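You operate a simulated robot arm through the tools that you are given. There is no shell and no other tool. Be economical: measure what you need, move in short steps, check, and stop when the job is done.

You are at the controls of a simulated robot arm. One attempt, no reset.

JOB
Lock the mains off, then throw the blue and green toggles down.
Fine: red switch off and its bolt home before the switchboard door opens; door shut again; the other toggles stay up. Where these are worked on the way, their far stop is far enough and under half their travel is too little: switchboard door.

It is judged by the outcome, as a careful person would: the job done as asked, and still so three seconds after it is handed in. It fails if anything else is knocked over, pushed out of place, dropped, spilled or broken.

ROBOT AND FRAMES
A 7-joint arm with a fingered hand on a trunk, on a base that drives. Base frame: it is fixed to the floor where the robot stands at the start and does not move with it; the origin is under the middle of the robot, x ahead of it, y to its left, z up. Readings come in m, degrees, newtons and seconds.
With the tool pointing down near the work surface it reaches from about 0.22 to 0.76 m from the robot's upright axis, wherever it stands. Its first joint turns from -166.0 to 166.0 degrees. Places, roughly: black toggle [0.5, 0.2, 1.3]; blue toggle [0.5, 0.1, 1.3]; green toggle [0.5, 0, 1.3]; grey switchboard [0.6, 0, 0.9]; red switch on the switchboard [0.5, 0, 0.8]; steel lock bolt on the switchboard [0.5, -0.1, 0.8]; switchboard door [0.5, 0, 1.3]; yellow toggle [0.5, -0.1, 1.3]. Payload 4 kg.
Tool frame: the origin (TCP) lies between the finger pads and is the grasp point; the fingertips stand 0.028 m ahead of it; z points along the fingers, y is the line along which they close. Largest opening 0.168 m; the body of the gripper starts 0.079 m behind the TCP. The gripper is a hand of 4 fingers: y runs from the thumb to the fingers, the wrist lies at [0, 0, -0.249] in the tool frame.
Orientation is told as [roll, pitch, yaw] about the base's x, y, z axes, in that order, counted from this pose: with the fingers straight down and closing along the base's y, the tool's x points along the base's -x, its y along +y and its z along -z.

CONTROLS
- The arm moves only by the tool nudge_tool. Its argument "motion" is a list of rows, each an object of numbers (a shift or turn left out is 0): "tx", "ty", "tz": the shift along the base's x, y, z in m; "wx", "wy", "wz": the turn, a rotation vector about the base's x, y, z in degrees. In form: [{"tx": .., "ty": .., "tz": .., "wx": .., "wy": .., "wz": ..}, ...]. A call has 1 to 10 rows; each row is the pose to reach, as a shift and turn from the pose commanded when the call began. A row lasts 0.2 s, in which the tool goes at most 0.05 m and 8.6 degrees; a call with a longer step from one row to the next is refused whole. A pose out of reach is approached as far as the arm can. The call stops where the force on the tool passes 40 N (or 10 N more than at its start, if that is more) or the arm is blocked; 0.2 s more then pass. In this call time passes only in rows, and 0.2 s behind the last. The reply holds the time, the measured pose of the TCP, the force on the tool along the base axes, the opening and the grip force, in the units named above and with some noise, with the torque about the TCP (base axes, N m) and any sound that the robot's microphone picked up, and new pictures: "views" is both (left out), scene, wrist or none.
- Cameras (640 x 400 px; columns grow to the right, rows downward): "scene" is now at [0.0314, 0.1863, 1.4865]; the picture's right is [0.22, -0.97, 0.00], its down [-0.20, -0.04, -0.98] and it looks along [0.95, 0.22, -0.20] (base axes); focal length 214 px, centre (320, 200). "wrist" rides on the gripper at [0.06, -0.06, -0.11] in the tool frame; the picture's right is [0.71, 0.71, 0.00], its down [-0.56, 0.56, -0.61] and it looks along [-0.43, 0.43, 0.79] (tool axes); focal length 265 px, centre (320, 200). There is no depth. A picture from a camera that has moved, and an enlarged one, comes with that camera's place and axes in the base frame and with its lens.
- raise_lower(by): slides the trunk up (or, below 0, down) by that many m; the arm and the scene camera ride with it, the base frame stays. It gives what a move gives, with no picture.
- drive_base(legs): drives the robot by 1 to 6 legs, each [ahead, turn to the left] in m and degrees, along the robot's own axes; the way and the turn of a leg run together, so that a leg with both is an arc; at most 1.5 m and 180 degrees a leg. The arm and the cameras ride along, it lands a little off, and it stops where it bumps. It gives what a move gives, and a new picture of the scene camera.
- move_fingers(finger1, finger2, finger3, thumb_bend): sets how far each is bent, from 0 (flat) to 1 (curled in); at 0.3 the hand is open as for a grip, at 0.7 the pads meet at the TCP. One left out holds its place. A second passes; each finger stops where it meets its share of the squeeze, and holds until it gets a number again. It is the only way to open and close the hand. It gives what a move gives, with no picture; readings hold the bend of each and the force on the fingers (four entries, about 0 where the hand has none), thumb and palm.
- aim_head(pan, tilt): turns the head with the scene camera to pan (to the left, within 155 degrees either way) and tilt (down, from -29 to 69), counted from straight ahead of the robot. It gives what a move gives, and a new picture of the scene camera.
- zoom(camera, box): a new picture of the part [left, top, right, bottom] of that camera's present view, enlarged. The clock stands still meanwhile.
- job_done(): hands the job in; it is judged then, once.

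Go step by step. Nothing tells you exact positions but the pictures and the camera data: compare them with the known pose of the tool, close in by small moves and look again before you grip or let go. The budget is 120 turns and 260 pictures, counting those below and the enlarged ones. Unless the task says otherwise, let go and move clear before handing in, and close with one line.

The tools are called as name(argument=value, ...) on one line, values as JSON. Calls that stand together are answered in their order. nudge_tool: Moves the arm, as the interface text tells. Its arguments: {"type":"object","properties":{"motion":{"type":"array","items":{"type":"object","properties":{"tx":{"type":"number"},"ty":{"type":"number"},"tz":{"type":"number"},"wx":{"type":"number"},"wy":{"type":"number"},"wz":{"type":"number"}}}},"views":{"type":"string","enum":["both","scene","wrist","none"]}},"required":["motion"]} The other tools are called the same way: raise_lower (by) slides the trunk up or down; move_fingers (finger1, finger2, finger3, thumb_bend) moves the fingers one by one; drive_base (legs) drives the base; aim_head (pan, tilt) turns the head that bears the scene camera; zoom (camera, box) takes an enlarged picture of a part of a camera's view; job_done () hands the job in.

At the start:

```text
time: 0.0
tool_pos: [0.3856, 0.0233, 0.9993]
orientation: [0.0, -0.1, 0.0]
force: [0.0, -0.4, 0.2]
moment: [-0.01, 0.01, 0.0]
width: 0.1682
finger_force: 0.1
shape: jaw
bend: [0.3, 0.3, 0.3, 0.3]
finger forces: [0.0, 0.0, 0.1, 0.0, 0.1, 0.1]
trunk travel left (down, up): [-0.455, 0.135]
robot x, y, heading: [-0.0006, 0.0007, 0.3]
head pan, tilt: [12.9, 11.6]
```

scene: 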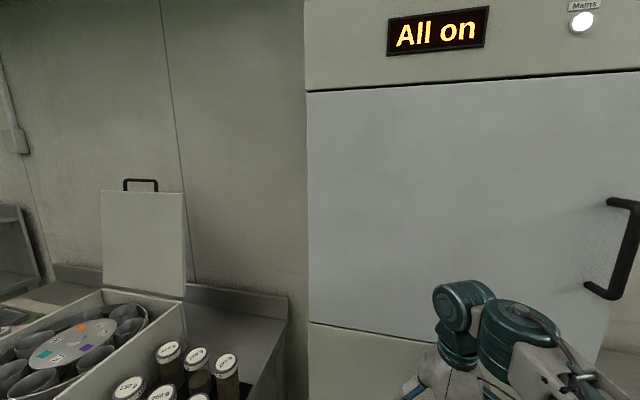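
wrist: 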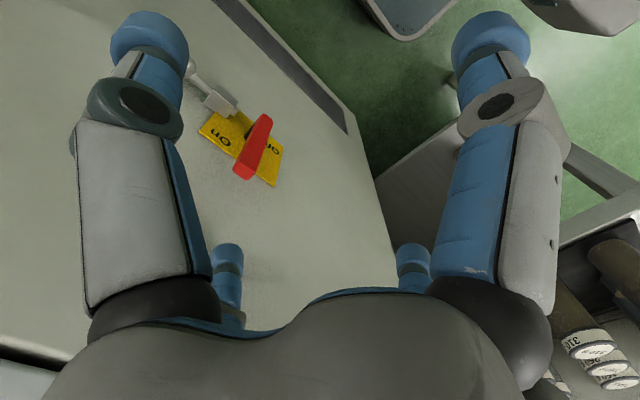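

I see the closed switchboard door with its handle at the right, and the red switch and bolt on the lower front in the wrist view. I'll turn the head to see the red switch and the bolt.

aim_head(pan=-22, tilt=45)

zoom(camera="wrist", box=[150, 30, 350, 210])

aim_head(pan=-22, tilt=5)

```text
time: 1.0
tool_pos: [0.387, 0.024, 0.9989]
orientation: [0.0, 0.0, 0.0]
force: [-0.2, 0.8, -0.5]
moment: [0.01, 0.0, 0.01]
width: 0.1678
finger_force: 0.1
shape: jaw
bend: [0.3, 0.3, 0.3, 0.3]
finger forces: [0.0, 0.1, 0.0, 0.0, 0.1, 0.0]
trunk travel left (down, up): [-0.455, 0.135]
robot x, y, heading: [0.0003, -0.0005, 0.0]
head pan, tilt: [-22.0, 45.0]
camera scene: at [0.016, 0.1351, 1.4343], right [-0.37, -0.93, 0.0], down [-0.66, 0.26, -0.71], along [0.66, -0.26, -0.71], focal length 214 px, centre (320, 200)
```

scene: 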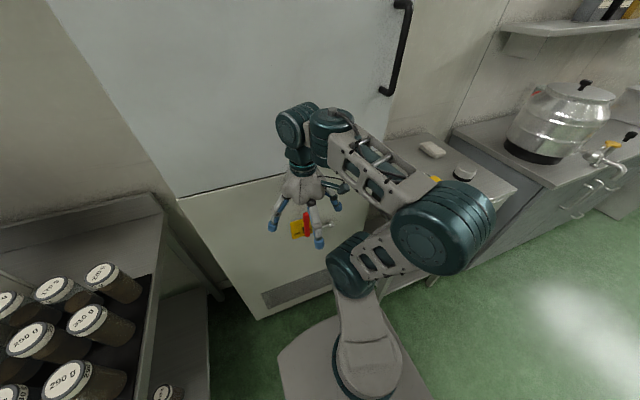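

```text
2.22 times, centred on (250, 120) of wrist
camera zoom: at [0.3247, -0.0374, 1.1097], right [-0.71, 0.71, 0.0], down [0.56, 0.56, 0.61], along [0.43, 0.43, -0.79], focal length 590 px, centre (476, 378)
```

zoom: 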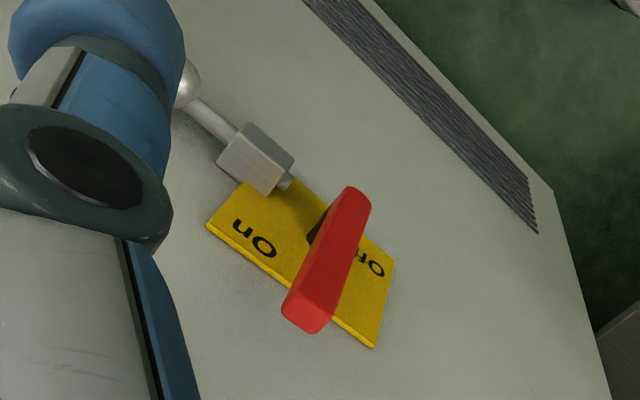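

```text
time: 2.1
tool_pos: [0.3867, 0.0226, 0.9991]
orientation: [0.0, 0.1, 0.0]
force: [0.5, -1.1, -0.2]
moment: [0.0, -0.01, 0.0]
width: 0.1678
finger_force: 0.1
shape: jaw
bend: [0.3, 0.3, 0.3, 0.3]
finger forces: [0.1, 0.0, 0.0, 0.0, 0.0, 0.0]
trunk travel left (down, up): [-0.455, 0.135]
robot x, y, heading: [0.0021, -0.0019, -0.0]
head pan, tilt: [-22.0, 5.0]
camera scene: at [0.0257, 0.1311, 1.4971], right [-0.37, -0.93, 0.0], down [-0.08, 0.03, -1.0], along [0.92, -0.37, -0.09], focal length 214 px, centre (320, 200)
```

scene: 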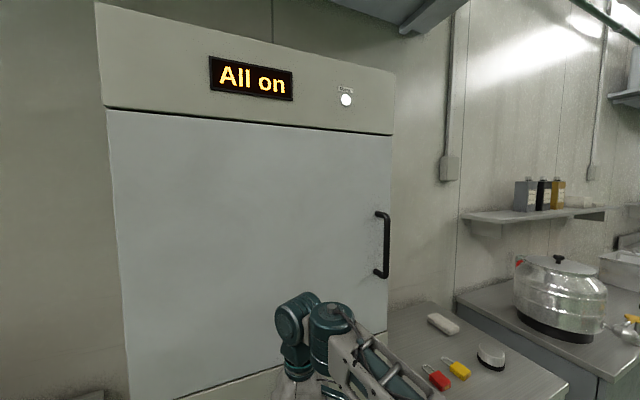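

The red lever and bolt sit low behind the hand, and I'll need room to point the tool forward. I'll check behind before backing up.

aim_head(pan=150, tilt=45)

aim_head(pan=-150, tilt=45)

```text
time: 4.7
tool_pos: [0.3853, 0.0223, 0.9989]
orientation: [0.0, 0.0, 0.0]
force: [0.1, 0.3, 0.3]
moment: [0.01, 0.02, -0.02]
width: 0.1679
finger_force: 0.1
shape: jaw
bend: [0.3, 0.3, 0.3, 0.3]
finger forces: [0.1, 0.0, 0.1, 0.0, 0.0, 0.1]
trunk travel left (down, up): [-0.455, 0.135]
robot x, y, heading: [0.0011, -0.0011, 0.1]
head pan, tilt: [150.0, 45.0]
camera scene: at [-0.1299, 0.2062, 1.4342], right [0.5, 0.87, 0.0], down [0.61, -0.35, -0.71], along [-0.61, 0.35, -0.71], focal length 214 px, centre (320, 200)
```

scene: 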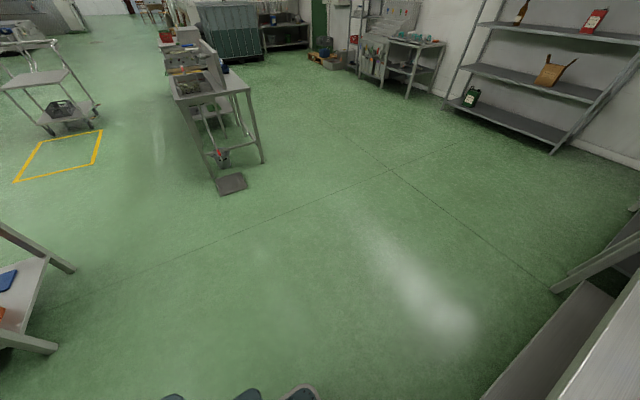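

```text
time: 8.8
tool_pos: [0.387, 0.0229, 1.0006]
orientation: [0.0, 0.0, 0.0]
force: [0.6, 0.7, 0.6]
moment: [0.0, -0.03, -0.01]
width: 0.1679
finger_force: 0.1
shape: jaw
bend: [0.3, 0.3, 0.3, 0.3]
finger forces: [0.0, 0.0, 0.0, 0.0, 0.0, 0.0]
trunk travel left (down, up): [-0.455, 0.135]
robot x, y, heading: [0.0003, -0.0001, 0.1]
head pan, tilt: [-150.0, 45.0]
camera scene: at [-0.1299, 0.1248, 1.4342], right [-0.5, 0.87, 0.0], down [0.61, 0.35, -0.71], along [-0.61, -0.35, -0.71], focal length 214 px, centre (320, 200)
```

scene: 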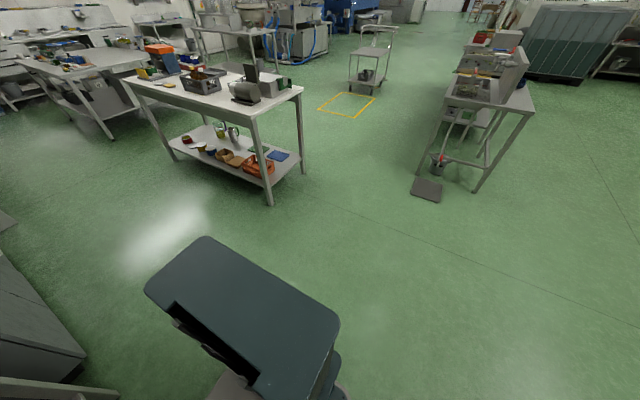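

Behind is clear, so I'll back up 0.3 m and look at the front panel.

drive_base(legs=[[-0.3, 0]])

nudge_tool(motion=[{"tz": 0.04}, {"tz": 0.08}, {"tz": 0.12}, {"tz": 0.16}, {"tz": 0.2}], views="none")

aim_head(pan=-15, tilt=40)

```text
time: 10.8
tool_pos: [0.088, 0.0213, 0.9996]
orientation: [0.0, 0.0, -0.2]
force: [-0.4, -0.4, 1.0]
moment: [-0.01, 0.0, 0.0]
width: 0.1676
finger_force: 0.0
shape: jaw
bend: [0.3, 0.3, 0.3, 0.3]
finger forces: [0.0, 0.0, 0.1, 0.0, 0.0, 0.0]
trunk travel left (down, up): [-0.455, 0.135]
robot x, y, heading: [-0.2954, -0.0012, -0.1]
head pan, tilt: [-150.0, 45.0]
camera scene: at [-0.4278, 0.1258, 1.4342], right [-0.5, 0.87, 0.0], down [0.61, 0.35, -0.71], along [-0.61, -0.35, -0.71], focal length 214 px, centre (320, 200)
```

scene: 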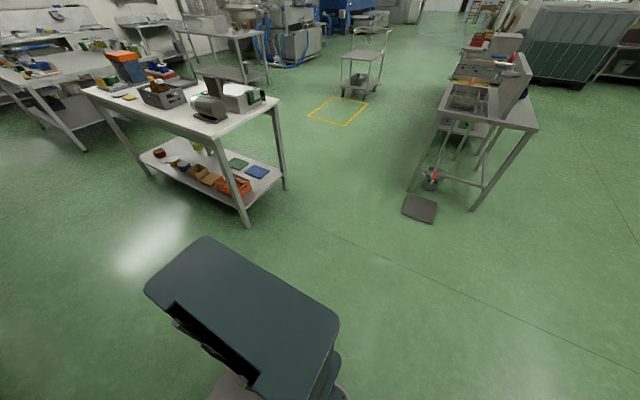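

```text
time: 12.0
tool_pos: [0.0844, 0.0222, 1.1398]
orientation: [0.1, 0.0, -0.2]
force: [-0.6, 0.2, -0.4]
moment: [0.01, -0.02, -0.01]
width: 0.1678
finger_force: 0.0
shape: jaw
bend: [0.3, 0.3, 0.3, 0.3]
finger forces: [0.0, 0.0, 0.1, 0.1, 0.1, 0.0]
out of reach, approached as far as the arm can: row 4, 5
trunk travel left (down, up): [-0.455, 0.135]
robot x, y, heading: [-0.2985, -0.003, -0.1]
head pan, tilt: [-150.0, 45.0]
```

```text
time: 14.2
tool_pos: [0.0842, 0.0237, 1.1385]
orientation: [-0.1, -0.1, -0.1]
force: [-0.5, 0.0, -0.1]
moment: [0.02, 0.0, -0.01]
width: 0.168
finger_force: 0.0
shape: jaw
bend: [0.3, 0.3, 0.3, 0.3]
finger forces: [0.0, 0.0, 0.0, 0.1, 0.0, 0.0]
trunk travel left (down, up): [-0.455, 0.135]
robot x, y, heading: [-0.2962, 0.0007, -0.0]
head pan, tilt: [-15.0, 40.0]
camera scene: at [-0.2751, 0.1439, 1.4415], right [-0.26, -0.96, 0.0], down [-0.62, 0.17, -0.77], along [0.74, -0.2, -0.64], focal length 214 px, centre (320, 200)
```

scene: 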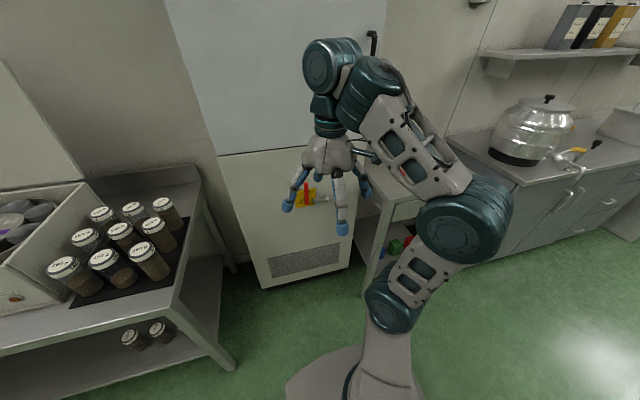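

I'll pitch the tool to point forward while moving down a little.

nudge_tool(motion=[{"wy": -8.5, "tx": 0.015, "tz": -0.015}, {"wy": -17, "tx": 0.03, "tz": -0.03}, {"wy": -25.5, "tx": 0.045, "tz": -0.045}, {"wy": -34, "tx": 0.06, "tz": -0.06}, {"wy": -42.5, "tx": 0.075, "tz": -0.075}, {"wy": -51, "tx": 0.09, "tz": -0.09}, {"wy": -59.5, "tx": 0.105, "tz": -0.105}, {"wy": -68, "tx": 0.12, "tz": -0.12}, {"wy": -76.5, "tx": 0.135, "tz": -0.135}, {"wy": -85, "tx": 0.15, "tz": -0.15}])

```text
time: 16.4
tool_pos: [0.2157, -0.0001, 1.1474]
orientation: [2.5, -85.2, -2.5]
force: [-0.1, -0.2, 0.1]
moment: [0.0, 0.03, -0.03]
width: 0.168
finger_force: 0.1
shape: jaw
bend: [0.3, 0.3, 0.3, 0.3]
finger forces: [0.1, 0.0, 0.1, 0.0, 0.1, 0.0]
out of reach, approached as far as the arm can: row 7, 8, 9, 10
trunk travel left (down, up): [-0.455, 0.135]
robot x, y, heading: [-0.2977, 0.0017, -0.1]
head pan, tilt: [-15.0, 40.0]
camera scene: at [-0.2753, 0.1437, 1.4415], right [-0.26, -0.96, 0.0], down [-0.62, 0.17, -0.77], along [0.74, -0.2, -0.64], focal length 214 px, centre (320, 200)
camera wrist: at [0.1001, -0.0602, 1.0971], right [-0.06, 0.71, -0.7], down [-0.56, 0.56, 0.61], along [0.82, 0.43, 0.37], focal length 265 px, centre (320, 200)
```

scene: 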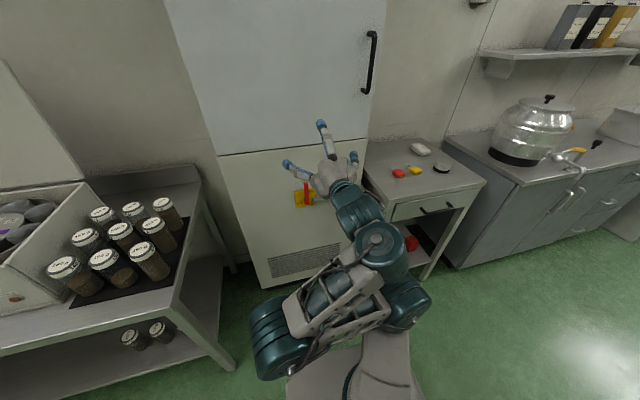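
wrist: 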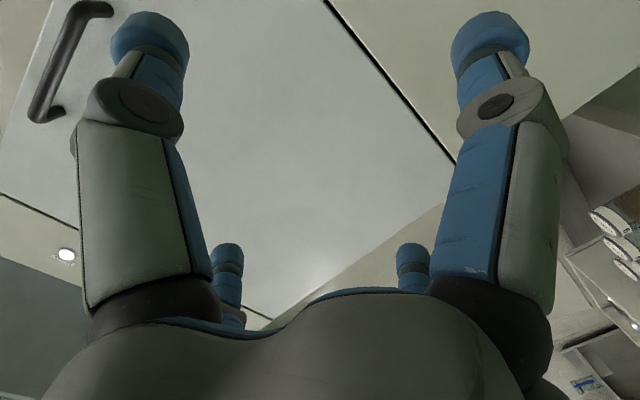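

The tool now points forward. I'll zoom on the red switch and on the handle.

zoom(camera="scene", box=[260, 160, 360, 222])

zoom(camera="scene", box=[160, 0, 400, 150])

```text
6.40 times, centred on (310, 191) of scene
camera zoom: at [-0.2753, 0.1437, 1.4415], right [-0.26, -0.96, 0.0], down [-0.62, 0.17, -0.77], along [0.74, -0.2, -0.64], focal length 1373 px, centre (384, 258)
```

zoom: 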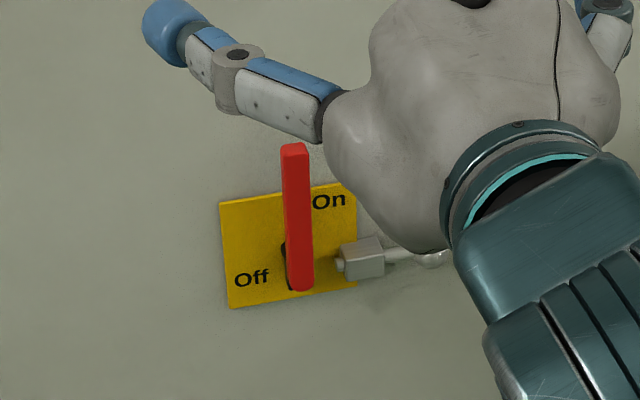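

```text
2.67 times, centred on (280, 75) of scene
camera zoom: at [-0.2753, 0.1437, 1.4415], right [-0.26, -0.96, 0.0], down [-0.62, 0.17, -0.77], along [0.74, -0.2, -0.64], focal length 572 px, centre (427, 533)
```

zoom: 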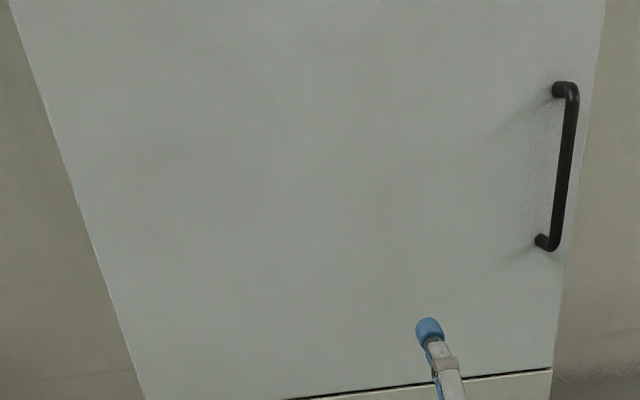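

The red lever stands upright ("On", top around [0.445, 0.005, 0.925], pivot about z 0.81), with "Off" to the left. The bolt is on the right at about [0.475, -0.047, 0.80]. I'll lower the trunk and have a clean look before gripping.

raise_lower(by=-0.25)

aim_head(pan=-18, tilt=25)

zoom(camera="scene", box=[250, 120, 410, 220])

```text
time: 19.0
tool_pos: [0.2161, -0.0004, 0.8976]
orientation: [2.2, -84.9, -2.1]
force: [0.1, 0.2, 0.6]
moment: [0.0, 0.04, -0.03]
width: 0.168
finger_force: 0.0
shape: jaw
bend: [0.3, 0.3, 0.3, 0.3]
finger forces: [0.1, 0.1, 0.0, 0.0, 0.0, 0.1]
trunk travel left (down, up): [-0.205, 0.385]
robot x, y, heading: [-0.2955, 0.0002, -0.4]
head pan, tilt: [-15.0, 40.0]
```

```text
time: 19.7
tool_pos: [0.2163, -0.0004, 0.8978]
orientation: [2.1, -84.9, -2.1]
force: [0.1, 0.3, -0.3]
moment: [0.0, 0.0, -0.03]
width: 0.1681
finger_force: 0.0
shape: jaw
bend: [0.3, 0.3, 0.3, 0.3]
finger forces: [0.1, 0.1, 0.0, 0.1, 0.0, 0.0]
trunk travel left (down, up): [-0.205, 0.385]
robot x, y, heading: [-0.2965, 0.0051, -0.1]
head pan, tilt: [-18.0, 25.0]
camera scene: at [-0.2696, 0.1375, 1.2147], right [-0.31, -0.95, 0.0], down [-0.4, 0.13, -0.91], along [0.86, -0.28, -0.42], focal length 214 px, centre (320, 200)
```

scene: 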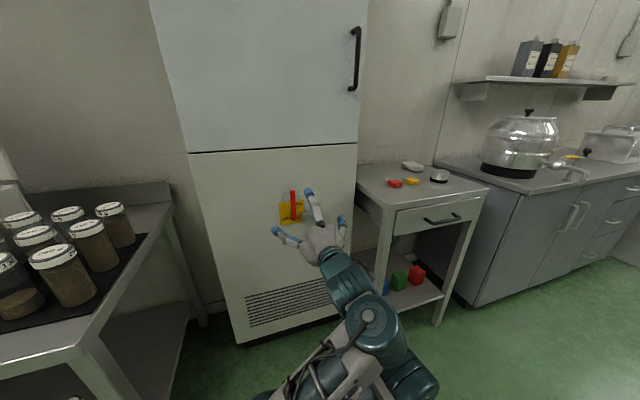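

```text
4.00 times, centred on (330, 170) of scene
camera zoom: at [-0.2696, 0.1375, 1.2147], right [-0.31, -0.95, 0.0], down [-0.4, 0.13, -0.91], along [0.86, -0.28, -0.42], focal length 858 px, centre (280, 320)
```

zoom: 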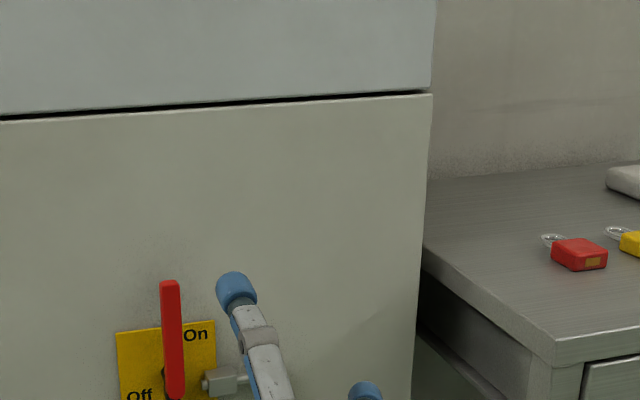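

zoom(camera="scene", box=[250, 175, 378, 255])

```text
5.00 times, centred on (314, 215) of scene
camera zoom: at [-0.2696, 0.1375, 1.2147], right [-0.31, -0.95, 0.0], down [-0.4, 0.13, -0.91], along [0.86, -0.28, -0.42], focal length 1072 px, centre (350, 125)
```

zoom: 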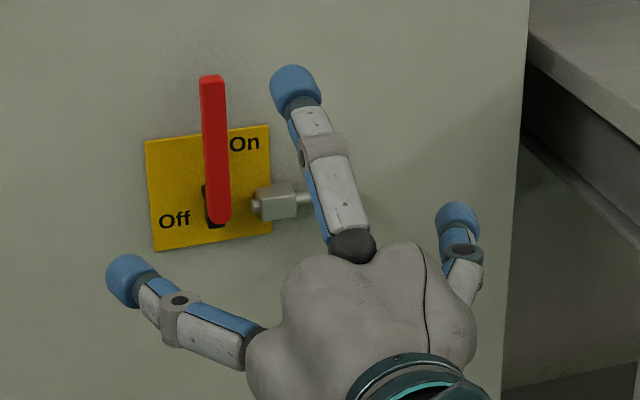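

The hand is a four-digit cross. I'll close it into a "beak" to push the lever's top to the left, and finish squaring the tool.

move_fingers(finger1=0.7, finger2=0.7, finger3=0.7, thumb_bend=0.7)

nudge_tool(motion=[{"wy": -4.9, "ty": -0.02, "tx": 0.03}, {"wy": -4.9, "ty": -0.05, "tx": 0.06}, {"wy": -4.9, "ty": -0.055, "tx": 0.1}])

zoom(camera="scene", box=[250, 155, 378, 235])

```text
time: 20.7
tool_pos: [0.2165, 0.0012, 0.8972]
orientation: [2.1, -85.0, -2.1]
force: [1.3, 0.7, 0.9]
moment: [0.01, -0.01, -0.01]
width: 0.0017
finger_force: 0.1
shape: fingers
bend: [0.69, 0.69, 0.69, 0.69]
finger forces: [0.0, 0.0, 0.0, 0.0, 0.1, 0.0]
trunk travel left (down, up): [-0.205, 0.385]
robot x, y, heading: [-0.3003, 0.0017, -0.2]
head pan, tilt: [-18.0, 25.0]
```

```text
time: 21.5
tool_pos: [0.3158, -0.0535, 0.8971]
orientation: [0.5, -89.9, -0.4]
force: [0.0, 2.0, 0.6]
moment: [0.02, 0.05, -0.09]
width: 0.0015
finger_force: 0.0
shape: fingers
bend: [0.69, 0.69, 0.69, 0.69]
finger forces: [0.1, 0.1, 0.0, 0.1, 0.1, 0.0]
out of reach, approached as far as the arm can: row 1
trunk travel left (down, up): [-0.205, 0.385]
robot x, y, heading: [-0.3005, 0.0026, -0.2]
head pan, tilt: [-18.0, 25.0]
camera scene: at [-0.2704, 0.139, 1.2145], right [-0.31, -0.95, 0.0], down [-0.4, 0.13, -0.91], along [0.86, -0.28, -0.42], focal length 214 px, centre (320, 200)
camera wrist: at [0.2054, -0.1142, 0.8371], right [0.0, 0.71, -0.71], down [-0.61, 0.56, 0.56], along [0.79, 0.43, 0.43], focal length 265 px, centre (320, 200)
```

scene: 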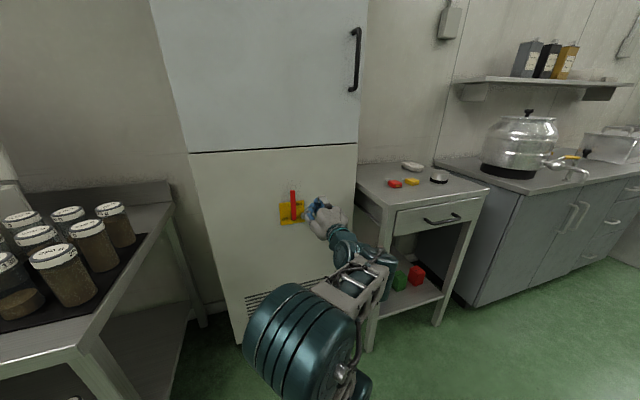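
wrist: 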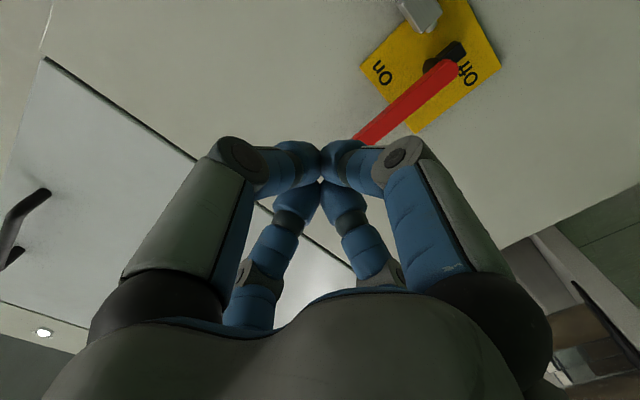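

```text
5.00 times, centred on (314, 195) of scene
camera zoom: at [-0.2704, 0.139, 1.2145], right [-0.31, -0.95, 0.0], down [-0.4, 0.13, -0.91], along [0.86, -0.28, -0.42], focal length 1072 px, centre (350, 225)
```

zoom: 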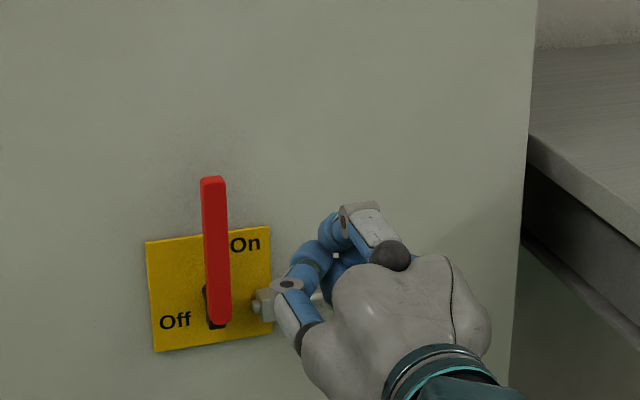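

Moving forward on the right of the lever, a bit further right for clearance.

nudge_tool(motion=[{"ty": -0.025, "tx": 0.03}, {"ty": -0.025, "tx": 0.07}, {"ty": -0.025, "tx": 0.1}, {"ty": -0.025, "tx": 0.12}])

zoom(camera="scene", box=[250, 155, 378, 235])

```text
time: 22.5
tool_pos: [0.4336, -0.0821, 0.8976]
orientation: [44.2, -89.7, -44.3]
force: [0.3, 0.2, 1.2]
moment: [0.02, 0.02, 0.01]
width: 0.0016
finger_force: 0.1
shape: fingers
bend: [0.69, 0.69, 0.69, 0.69]
finger forces: [0.0, 0.1, 0.0, 0.0, 0.1, 0.1]
trunk travel left (down, up): [-0.205, 0.385]
robot x, y, heading: [-0.2998, -0.0019, -0.2]
head pan, tilt: [-18.0, 25.0]
camera scene: at [-0.2697, 0.1375, 1.2148], right [-0.31, -0.95, 0.0], down [-0.4, 0.13, -0.91], along [0.86, -0.28, -0.42], focal length 214 px, centre (320, 200)
camera wrist: at [0.323, -0.1415, 0.8368], right [0.0, 0.71, -0.7], down [-0.61, 0.56, 0.56], along [0.79, 0.43, 0.43], focal length 265 px, centre (320, 200)
```

scene: 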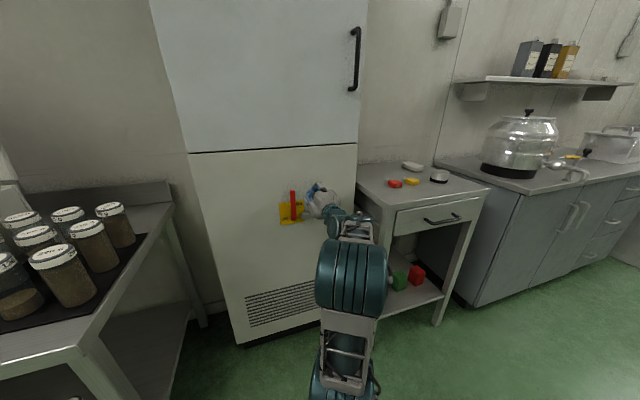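
wrist: 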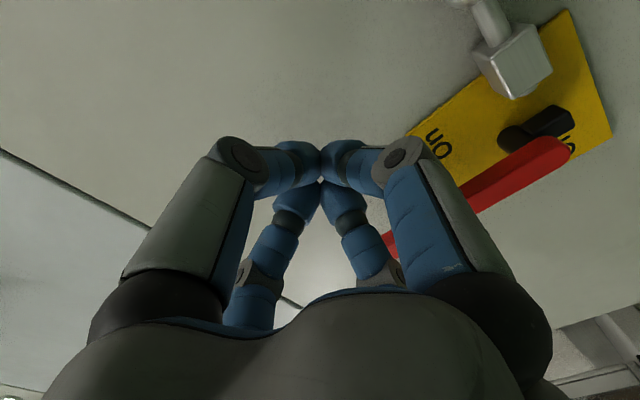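

```text
5.00 times, centred on (314, 195) of scene
camera zoom: at [-0.2697, 0.1375, 1.2148], right [-0.31, -0.95, 0.0], down [-0.4, 0.13, -0.91], along [0.86, -0.28, -0.42], focal length 1072 px, centre (350, 225)
```

zoom: 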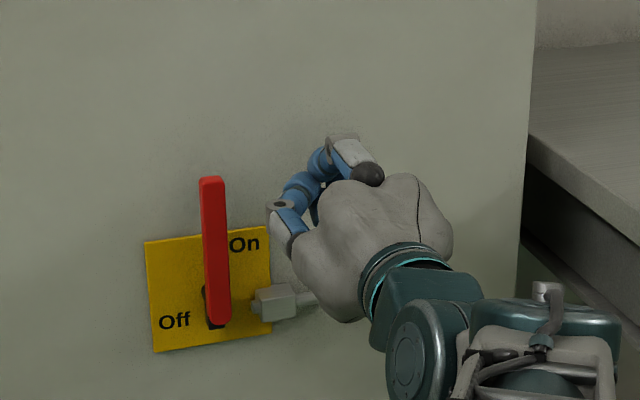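

Now push the lever along its arc to the left, halfway first.

nudge_tool(motion=[{"tx": 0.018}, {"tx": 0.018, "ty": 0.03}, {"tx": 0.018, "ty": 0.05, "tz": 0.002}, {"tx": 0.018, "ty": 0.07, "tz": 0.006}, {"tx": 0.018, "ty": 0.09, "tz": 0.008}, {"tx": 0.018, "ty": 0.11, "tz": 0.008}, {"tx": 0.018, "ty": 0.13, "tz": 0.004}])

zoom(camera="scene", box=[250, 155, 378, 235])

```text
time: 24.1
tool_pos: [0.4521, 0.0528, 0.8995]
orientation: [40.3, -89.6, -40.4]
force: [1.1, 0.0, 0.7]
moment: [-0.05, 0.0, 0.03]
width: 0.0019
finger_force: 0.0
shape: fingers
bend: [0.69, 0.69, 0.69, 0.69]
finger forces: [0.0, 0.1, 0.1, 0.1, 0.1, 0.1]
trunk travel left (down, up): [-0.205, 0.385]
robot x, y, heading: [-0.2964, 0.0022, -0.1]
head pan, tilt: [-18.0, 25.0]
camera scene: at [-0.2696, 0.1374, 1.2148], right [-0.31, -0.95, 0.0], down [-0.4, 0.13, -0.91], along [0.86, -0.28, -0.42], focal length 214 px, centre (320, 200)
camera wrist: at [0.3414, -0.0073, 0.8411], right [0.0, 0.71, -0.7], down [-0.61, 0.56, 0.56], along [0.79, 0.43, 0.43], focal length 265 px, centre (320, 200)
```

scene: 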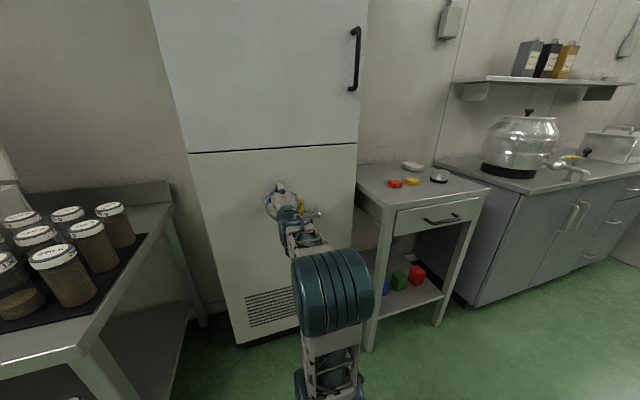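
wrist: 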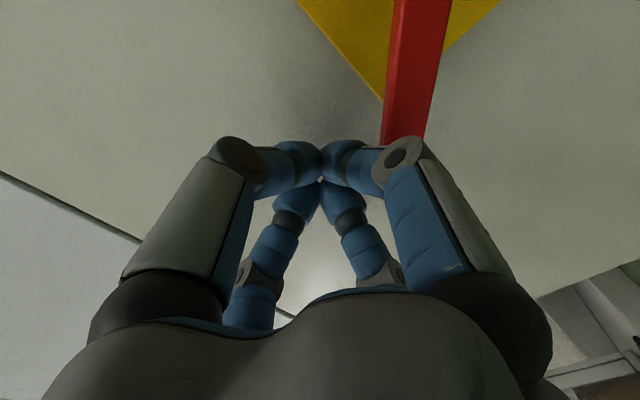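

```text
5.00 times, centred on (314, 195) of scene
camera zoom: at [-0.2696, 0.1374, 1.2148], right [-0.31, -0.95, 0.0], down [-0.4, 0.13, -0.91], along [0.86, -0.28, -0.42], focal length 1072 px, centre (350, 225)
```

zoom: 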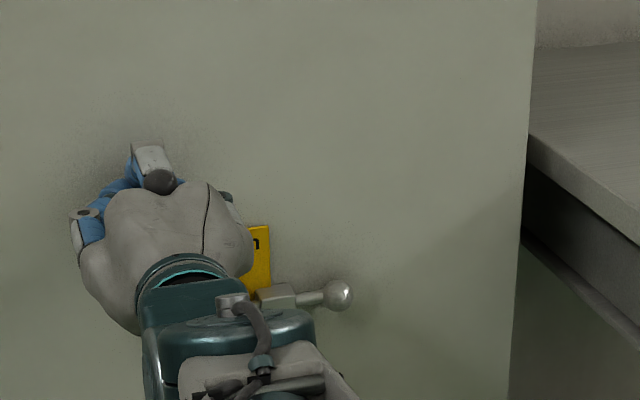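

The lever is at about 45°. Continue down to the Off stop.

nudge_tool(motion=[{"ty": 0.02, "tz": -0.008}, {"ty": 0.033, "tz": -0.022}, {"ty": 0.04, "tz": -0.035}, {"ty": 0.043, "tz": -0.05}, {"ty": 0.043, "tz": -0.06}])

zoom(camera="scene", box=[250, 155, 378, 235])

```text
time: 25.3
tool_pos: [0.4543, 0.0949, 0.8456]
orientation: [134.8, -89.8, -134.9]
force: [-2.6, -0.8, 10.6]
moment: [0.01, 0.14, -0.01]
width: 0.0002
finger_force: 5.6
shape: fingers
bend: [0.7, 0.69, 0.69, 0.69]
finger forces: [10.7, 0.0, 0.1, 0.1, 0.0, 0.0]
trunk travel left (down, up): [-0.205, 0.385]
robot x, y, heading: [-0.2992, 0.001, 0.1]
head pan, tilt: [-18.0, 25.0]
camera scene: at [-0.2709, 0.1374, 1.2151], right [-0.31, -0.95, 0.0], down [-0.4, 0.13, -0.91], along [0.86, -0.28, -0.42], focal length 214 px, centre (320, 200)
camera wrist: at [0.344, 0.0347, 0.7847], right [0.0, 0.71, -0.7], down [-0.62, 0.56, 0.56], along [0.79, 0.43, 0.44], focal length 265 px, centre (320, 200)
```

scene: 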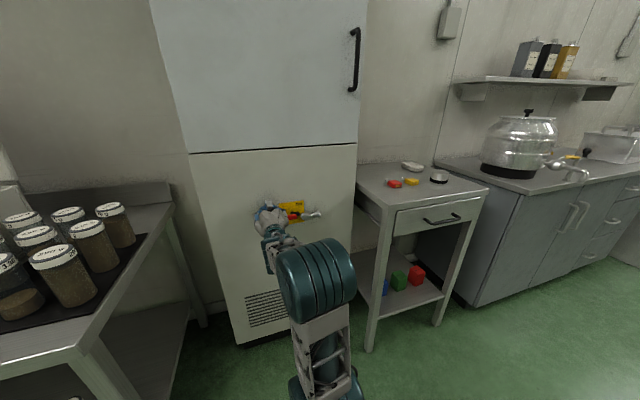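
wrist: 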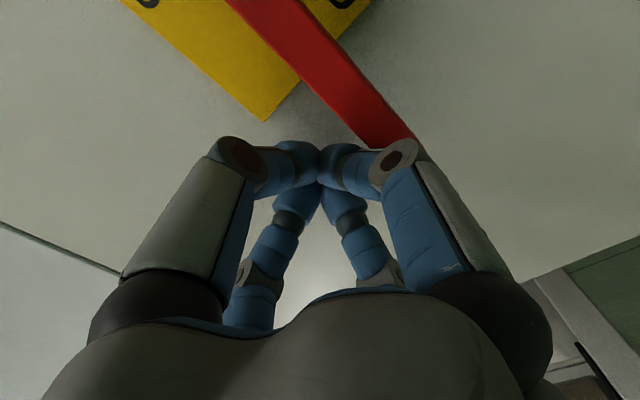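

```text
5.00 times, centred on (314, 195) of scene
camera zoom: at [-0.2709, 0.1374, 1.2151], right [-0.31, -0.95, 0.0], down [-0.4, 0.13, -0.91], along [0.86, -0.28, -0.42], focal length 1072 px, centre (350, 225)
```

zoom: 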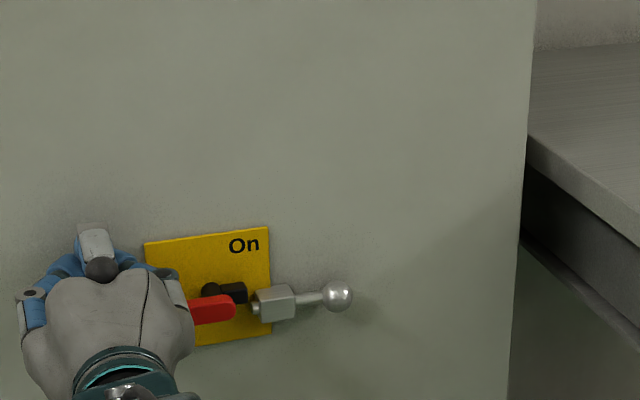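

The lever is horizontal, and a black lug now faces the bolt. I'll press slightly more to make sure of the stop, then withdraw.

nudge_tool(motion=[{"tz": -0.005}, {"tz": -0.01}], views="none")

nudge_tool(motion=[{"tz": 0.03}, {"tz": 0.05, "tx": -0.03}, {"tz": 0.05, "tx": -0.08}, {"tz": 0.05, "tx": -0.11, "ty": -0.04}, {"tz": 0.05, "tx": -0.11, "ty": -0.09}, {"tz": 0.05, "tx": -0.11, "ty": -0.14}, {"tz": 0.05, "tx": -0.11, "ty": -0.19}, {"tz": 0.05, "tx": -0.11, "ty": -0.24}])

zoom(camera="scene", box=[250, 155, 378, 235])

```text
time: 25.9
tool_pos: [0.4518, 0.0946, 0.8325]
orientation: [53.6, -89.7, -53.8]
force: [-6.9, 0.2, 11.9]
moment: [-0.03, 0.13, -0.02]
width: 0.0016
finger_force: 6.9
shape: fingers
bend: [0.72, 0.67, 0.67, 0.68]
finger forces: [13.7, 0.0, 0.1, 0.0, 0.0, 0.0]
trunk travel left (down, up): [-0.205, 0.385]
robot x, y, heading: [-0.2992, 0.0011, -0.2]
head pan, tilt: [-18.0, 25.0]
```

```text
time: 27.7
tool_pos: [0.3439, -0.1466, 0.8809]
orientation: [37.7, -89.7, -37.6]
force: [-0.3, 0.8, -0.3]
moment: [0.0, -0.03, 0.01]
width: 0.0008
finger_force: 0.0
shape: fingers
bend: [0.72, 0.67, 0.68, 0.68]
finger forces: [0.0, 0.1, 0.1, 0.0, 0.0, 0.1]
trunk travel left (down, up): [-0.205, 0.385]
robot x, y, heading: [-0.2999, -0.0014, 0.3]
head pan, tilt: [-18.0, 25.0]
camera scene: at [-0.2695, 0.138, 1.2147], right [-0.31, -0.95, 0.0], down [-0.4, 0.13, -0.91], along [0.86, -0.28, -0.42], focal length 214 px, centre (320, 200)
camera wrist: at [0.233, -0.2078, 0.8215], right [0.0, 0.71, -0.71], down [-0.61, 0.56, 0.56], along [0.79, 0.43, 0.43], focal length 265 px, centre (320, 200)
```

scene: 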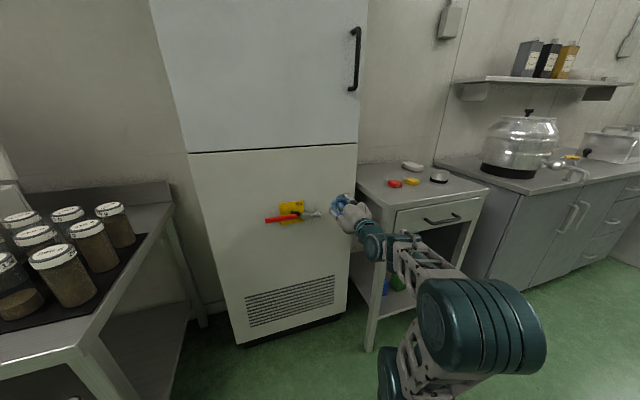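
wrist: 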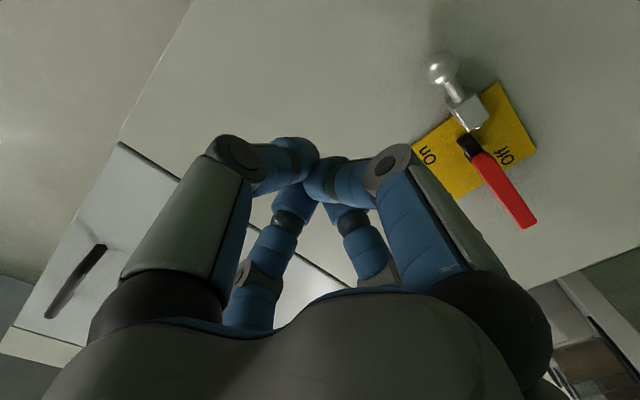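

```text
5.00 times, centred on (314, 195) of scene
camera zoom: at [-0.2695, 0.138, 1.2147], right [-0.31, -0.95, 0.0], down [-0.4, 0.13, -0.91], along [0.86, -0.28, -0.42], focal length 1072 px, centre (350, 225)
```

zoom: 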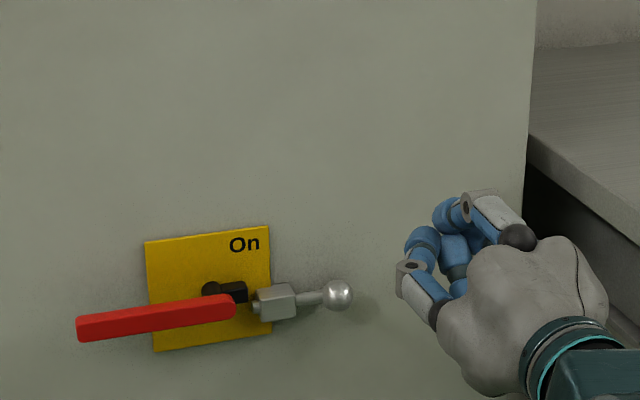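

The bolt's ball knob is at about [0.487, -0.098, 0.782]. I'll bring the beak to its right side, low, and then push left.

nudge_tool(motion=[{"ty": -0.02, "tz": -0.04}, {"ty": -0.028, "tz": -0.085}, {"ty": -0.028, "tz": -0.1, "tx": 0.03}, {"ty": -0.028, "tz": -0.1, "tx": 0.07}, {"ty": -0.028, "tz": -0.1, "tx": 0.1}, {"ty": -0.028, "tz": -0.1, "tx": 0.132}])

zoom(camera="scene", box=[250, 155, 378, 235])

```text
time: 29.2
tool_pos: [0.4646, -0.1757, 0.7817]
orientation: [56.5, -89.5, -56.7]
force: [-25.7, 3.5, 1.7]
moment: [-0.01, -0.15, 0.22]
width: 0.0001
finger_force: 18.2
shape: fingers
bend: [0.72, 0.67, 0.68, 0.68]
finger forces: [0.0, 16.8, 6.9, 0.0, 13.0, 0.1]
trunk travel left (down, up): [-0.205, 0.385]
robot x, y, heading: [-0.3002, -0.0038, -0.5]
head pan, tilt: [-18.0, 25.0]
stopped in row 6: the force on the tool passed its limit at 101 N (the readings are from after the stop); the commanded pose is now the measured one
camera scene: at [-0.2725, 0.1377, 1.2149], right [-0.31, -0.95, 0.0], down [-0.4, 0.13, -0.91], along [0.86, -0.28, -0.42], focal length 214 px, centre (320, 200)
camera wrist: at [0.3544, -0.2356, 0.7217], right [0.0, 0.71, -0.7], down [-0.61, 0.56, 0.56], along [0.79, 0.43, 0.43], focal length 265 px, centre (320, 200)
```

scene: 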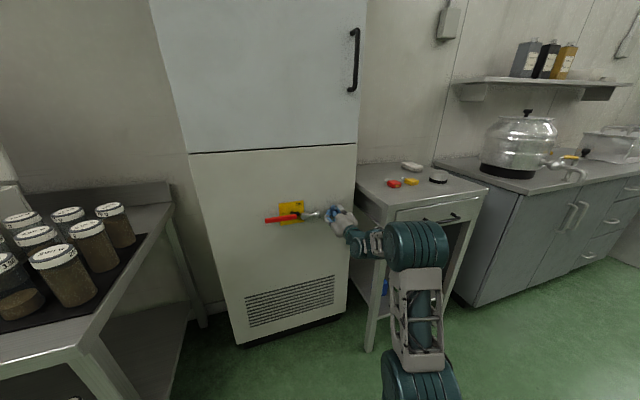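
wrist: 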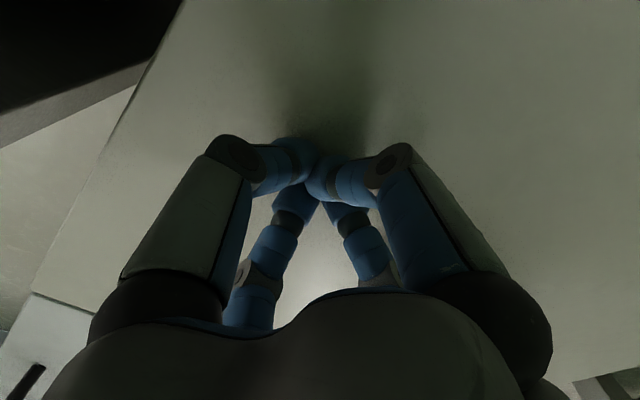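

```text
5.00 times, centred on (314, 195) of scene
camera zoom: at [-0.2725, 0.1377, 1.2149], right [-0.31, -0.95, 0.0], down [-0.4, 0.13, -0.91], along [0.86, -0.28, -0.42], focal length 1072 px, centre (350, 225)
```

zoom: 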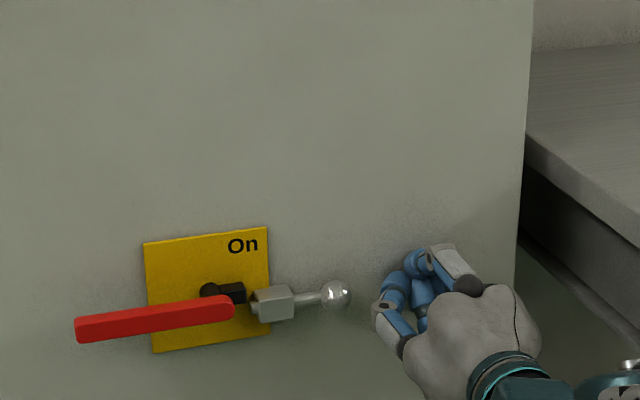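

I touched the panel, which puts it at about x 0.495. I'll back off 12 mm and push left on the knob.

nudge_tool(motion=[{"tx": -0.012}, {"tx": -0.012, "ty": 0.02}, {"tx": -0.012, "ty": 0.035}, {"tx": -0.012, "ty": 0.05}, {"tx": -0.012, "ty": 0.06}, {"tx": -0.012, "ty": 0.07}])

zoom(camera="scene", box=[250, 155, 378, 235])

```text
time: 30.6
tool_pos: [0.4547, -0.1115, 0.7787]
orientation: [28.5, -89.5, -29.2]
force: [-5.6, -14.1, -1.5]
moment: [0.02, 0.0, -0.15]
width: 0.0007
finger_force: 15.1
shape: fingers
bend: [0.72, 0.69, 0.68, 0.68]
finger forces: [0.0, 29.4, 0.0, 0.1, 0.0, 0.0]
trunk travel left (down, up): [-0.205, 0.385]
robot x, y, heading: [-0.3021, 0.0035, -0.2]
head pan, tilt: [-18.0, 25.0]
camera scene: at [-0.2695, 0.136, 1.2149], right [-0.32, -0.95, 0.0], down [-0.4, 0.13, -0.91], along [0.86, -0.29, -0.42], focal length 214 px, centre (320, 200)
camera wrist: at [0.3424, -0.17, 0.7183], right [0.0, 0.71, -0.7], down [-0.6, 0.56, 0.57], along [0.8, 0.42, 0.43], focal length 265 px, centre (320, 200)
```

scene: 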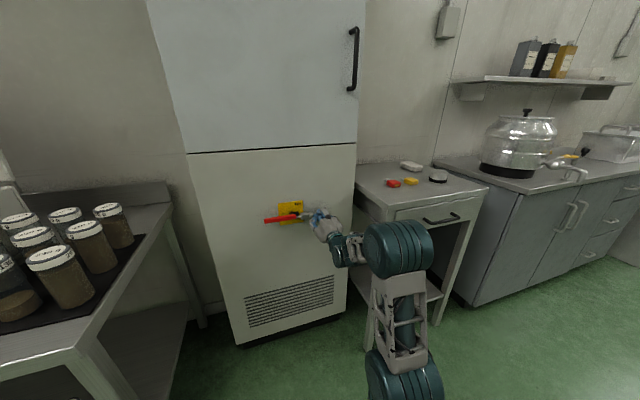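
wrist: 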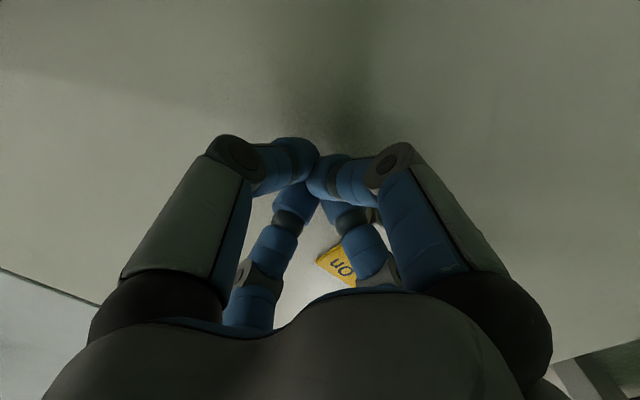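

```text
5.00 times, centred on (314, 195) of scene
camera zoom: at [-0.2695, 0.136, 1.2149], right [-0.32, -0.95, 0.0], down [-0.4, 0.13, -0.91], along [0.86, -0.29, -0.42], focal length 1072 px, centre (350, 225)
```

zoom: 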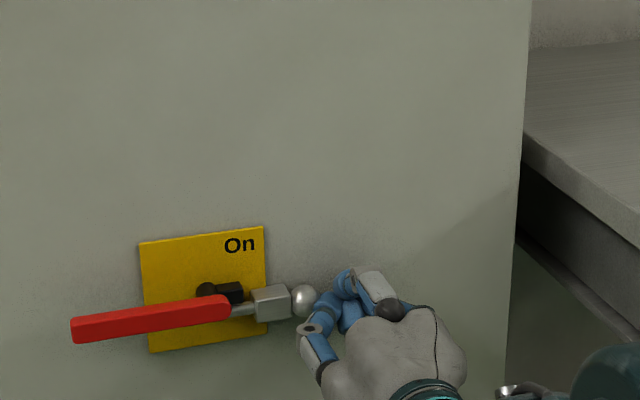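

The bolt has slid in and the knob is nearly against its block. I'll push a little more to be sure it's home.

nudge_tool(motion=[{"ty": 0.006}, {"ty": 0.012}, {"ty": 0.016}], views="none")

nudge_tool(motion=[{"ty": -0.03}, {"ty": -0.05, "tx": -0.03}, {"ty": -0.05, "tx": -0.08}, {"ty": -0.04, "tx": -0.13}, {"ty": -0.02, "tx": -0.18}], views="none")

zoom(camera="scene", box=[250, 175, 346, 235])

```text
time: 31.2
tool_pos: [0.4547, -0.1108, 0.7774]
orientation: [-9.0, -89.2, 7.5]
force: [-5.5, -10.6, -1.5]
moment: [0.02, 0.01, 0.02]
width: 0.0004
finger_force: 10.8
shape: fingers
bend: [0.72, 0.69, 0.68, 0.68]
finger forces: [0.2, 22.7, 0.0, 0.0, 0.0, 0.0]
trunk travel left (down, up): [-0.205, 0.385]
robot x, y, heading: [-0.299, -0.0005, -1.2]
head pan, tilt: [-18.0, 25.0]
stopped in row 3: the force on the tool passed its limit at 42 N (the readings are from after the stop); the commanded pose is now the measured one
```

```text
refused: row 4 steps farther than a row can; nothing moved
```

```text
6.67 times, centred on (298, 205) of scene
camera zoom: at [-0.2689, 0.1358, 1.215], right [-0.32, -0.95, 0.0], down [-0.4, 0.14, -0.91], along [0.86, -0.29, -0.42], focal length 1430 px, centre (467, 167)
```

zoom: 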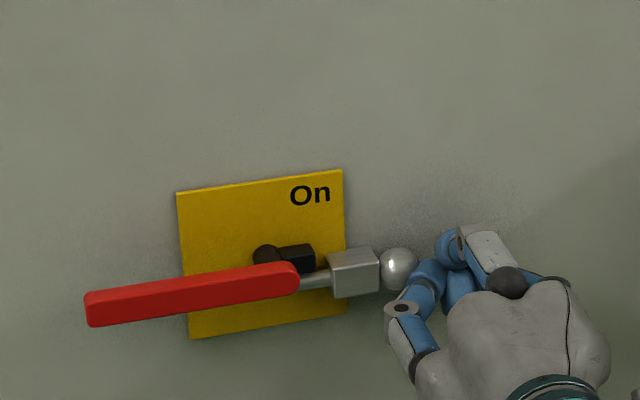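

The bolt is hard against its stop (42 N). I'll back away and raise up for the door, turning the wrist 45° so the four digits can straddle the vertical handle.

nudge_tool(motion=[{"ty": -0.03}, {"ty": -0.045, "tx": -0.03}, {"ty": -0.045, "tx": -0.07}, {"ty": -0.045, "tx": -0.11}, {"ty": -0.045, "tx": -0.15}, {"ty": -0.045, "tx": -0.19}], views="none")

raise_lower(by=0.385)

aim_head(pan=-18, tilt=12)

nudge_tool(motion=[{"wx": -8, "tz": 0.025}, {"wx": -16, "tz": 0.05}, {"wx": -24, "tz": 0.075}, {"wx": -32, "tz": 0.1}, {"wx": -40, "tz": 0.12}, {"wx": -45, "tz": 0.14}])

```text
time: 32.6
tool_pos: [0.2616, -0.1498, 0.7791]
orientation: [-3.4, -89.2, 1.9]
force: [0.7, 1.3, -0.4]
moment: [-0.01, -0.05, -0.05]
width: 0.0002
finger_force: 0.0
shape: fingers
bend: [0.72, 0.68, 0.68, 0.68]
finger forces: [0.0, 0.0, 0.0, 0.1, 0.0, 0.0]
trunk travel left (down, up): [-0.205, 0.385]
robot x, y, heading: [-0.2965, 0.0003, -0.3]
head pan, tilt: [-18.0, 25.0]
```

```text
time: 36.3
tool_pos: [0.2606, -0.151, 1.1645]
orientation: [-4.4, -89.3, 3.0]
force: [0.4, -0.2, 0.2]
moment: [0.01, 0.03, -0.03]
width: 0.0003
finger_force: 0.1
shape: fingers
bend: [0.72, 0.68, 0.68, 0.68]
finger forces: [0.0, 0.0, 0.0, 0.1, 0.0, 0.0]
trunk travel left (down, up): [-0.59, 0.0]
robot x, y, heading: [-0.3, -0.0018, -0.6]
head pan, tilt: [-18.0, 25.0]
```

```text
time: 37.0
tool_pos: [0.2613, -0.1499, 1.1646]
orientation: [-4.4, -89.2, 3.0]
force: [-0.3, -1.1, 0.9]
moment: [0.01, -0.02, 0.0]
width: 0.0005
finger_force: 0.0
shape: fingers
bend: [0.72, 0.68, 0.68, 0.68]
finger forces: [0.0, 0.0, 0.1, 0.1, 0.1, 0.0]
trunk travel left (down, up): [-0.59, 0.0]
robot x, y, heading: [-0.2983, 0.0029, -0.4]
head pan, tilt: [-18.0, 12.0]
camera scene: at [-0.2678, 0.1367, 1.6208], right [-0.32, -0.95, 0.0], down [-0.2, 0.07, -0.98], along [0.93, -0.31, -0.21], focal length 214 px, centre (320, 200)
```

scene: 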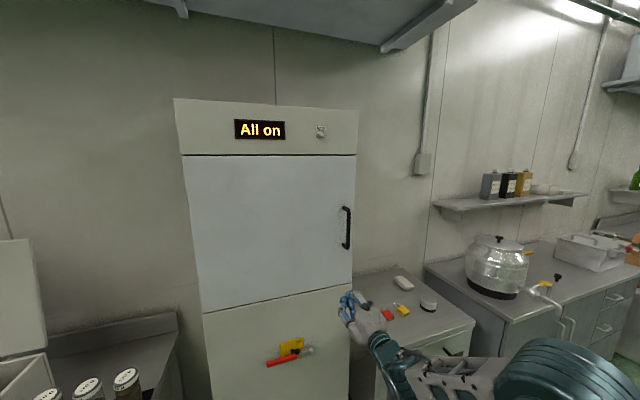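

```text
time: 38.5
tool_pos: [0.2611, -0.15, 1.3043]
orientation: [-90.6, -44.8, 89.0]
force: [0.5, -0.8, -0.3]
moment: [0.0, 0.0, 0.02]
width: 0.0001
finger_force: 0.1
shape: fingers
bend: [0.72, 0.68, 0.68, 0.68]
finger forces: [0.0, 0.1, 0.1, 0.0, 0.0, 0.1]
trunk travel left (down, up): [-0.59, 0.0]
robot x, y, heading: [-0.2994, -0.0032, -0.4]
head pan, tilt: [-18.0, 12.0]
camera scene: at [-0.2678, 0.1367, 1.6209], right [-0.32, -0.95, 0.0], down [-0.2, 0.07, -0.98], along [0.93, -0.31, -0.21], focal length 214 px, centre (320, 200)
camera wrist: at [0.1477, -0.2323, 1.3043], right [0.01, 0.0, -1.0], down [-0.59, 0.8, -0.01], along [0.8, 0.59, 0.0], focal length 265 px, centre (320, 200)
```

scene: 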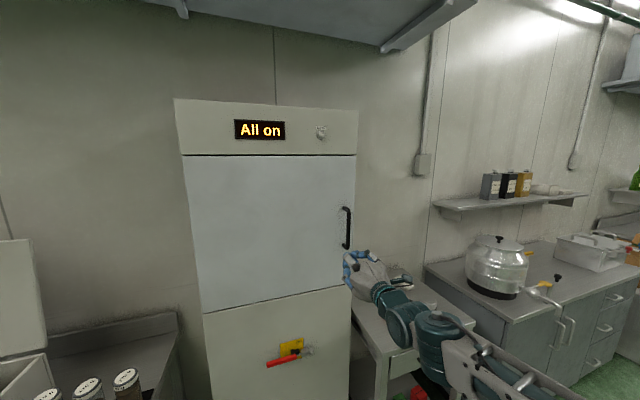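
wrist: 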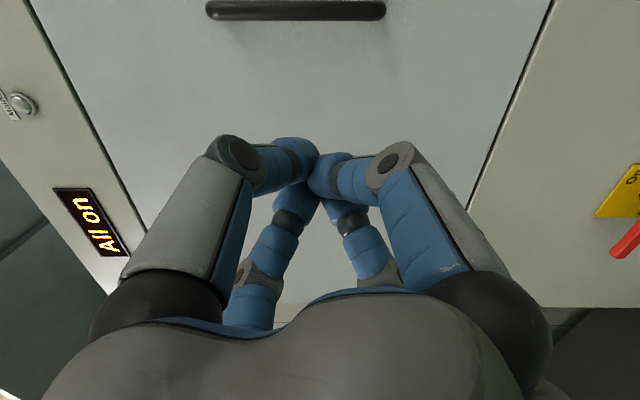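

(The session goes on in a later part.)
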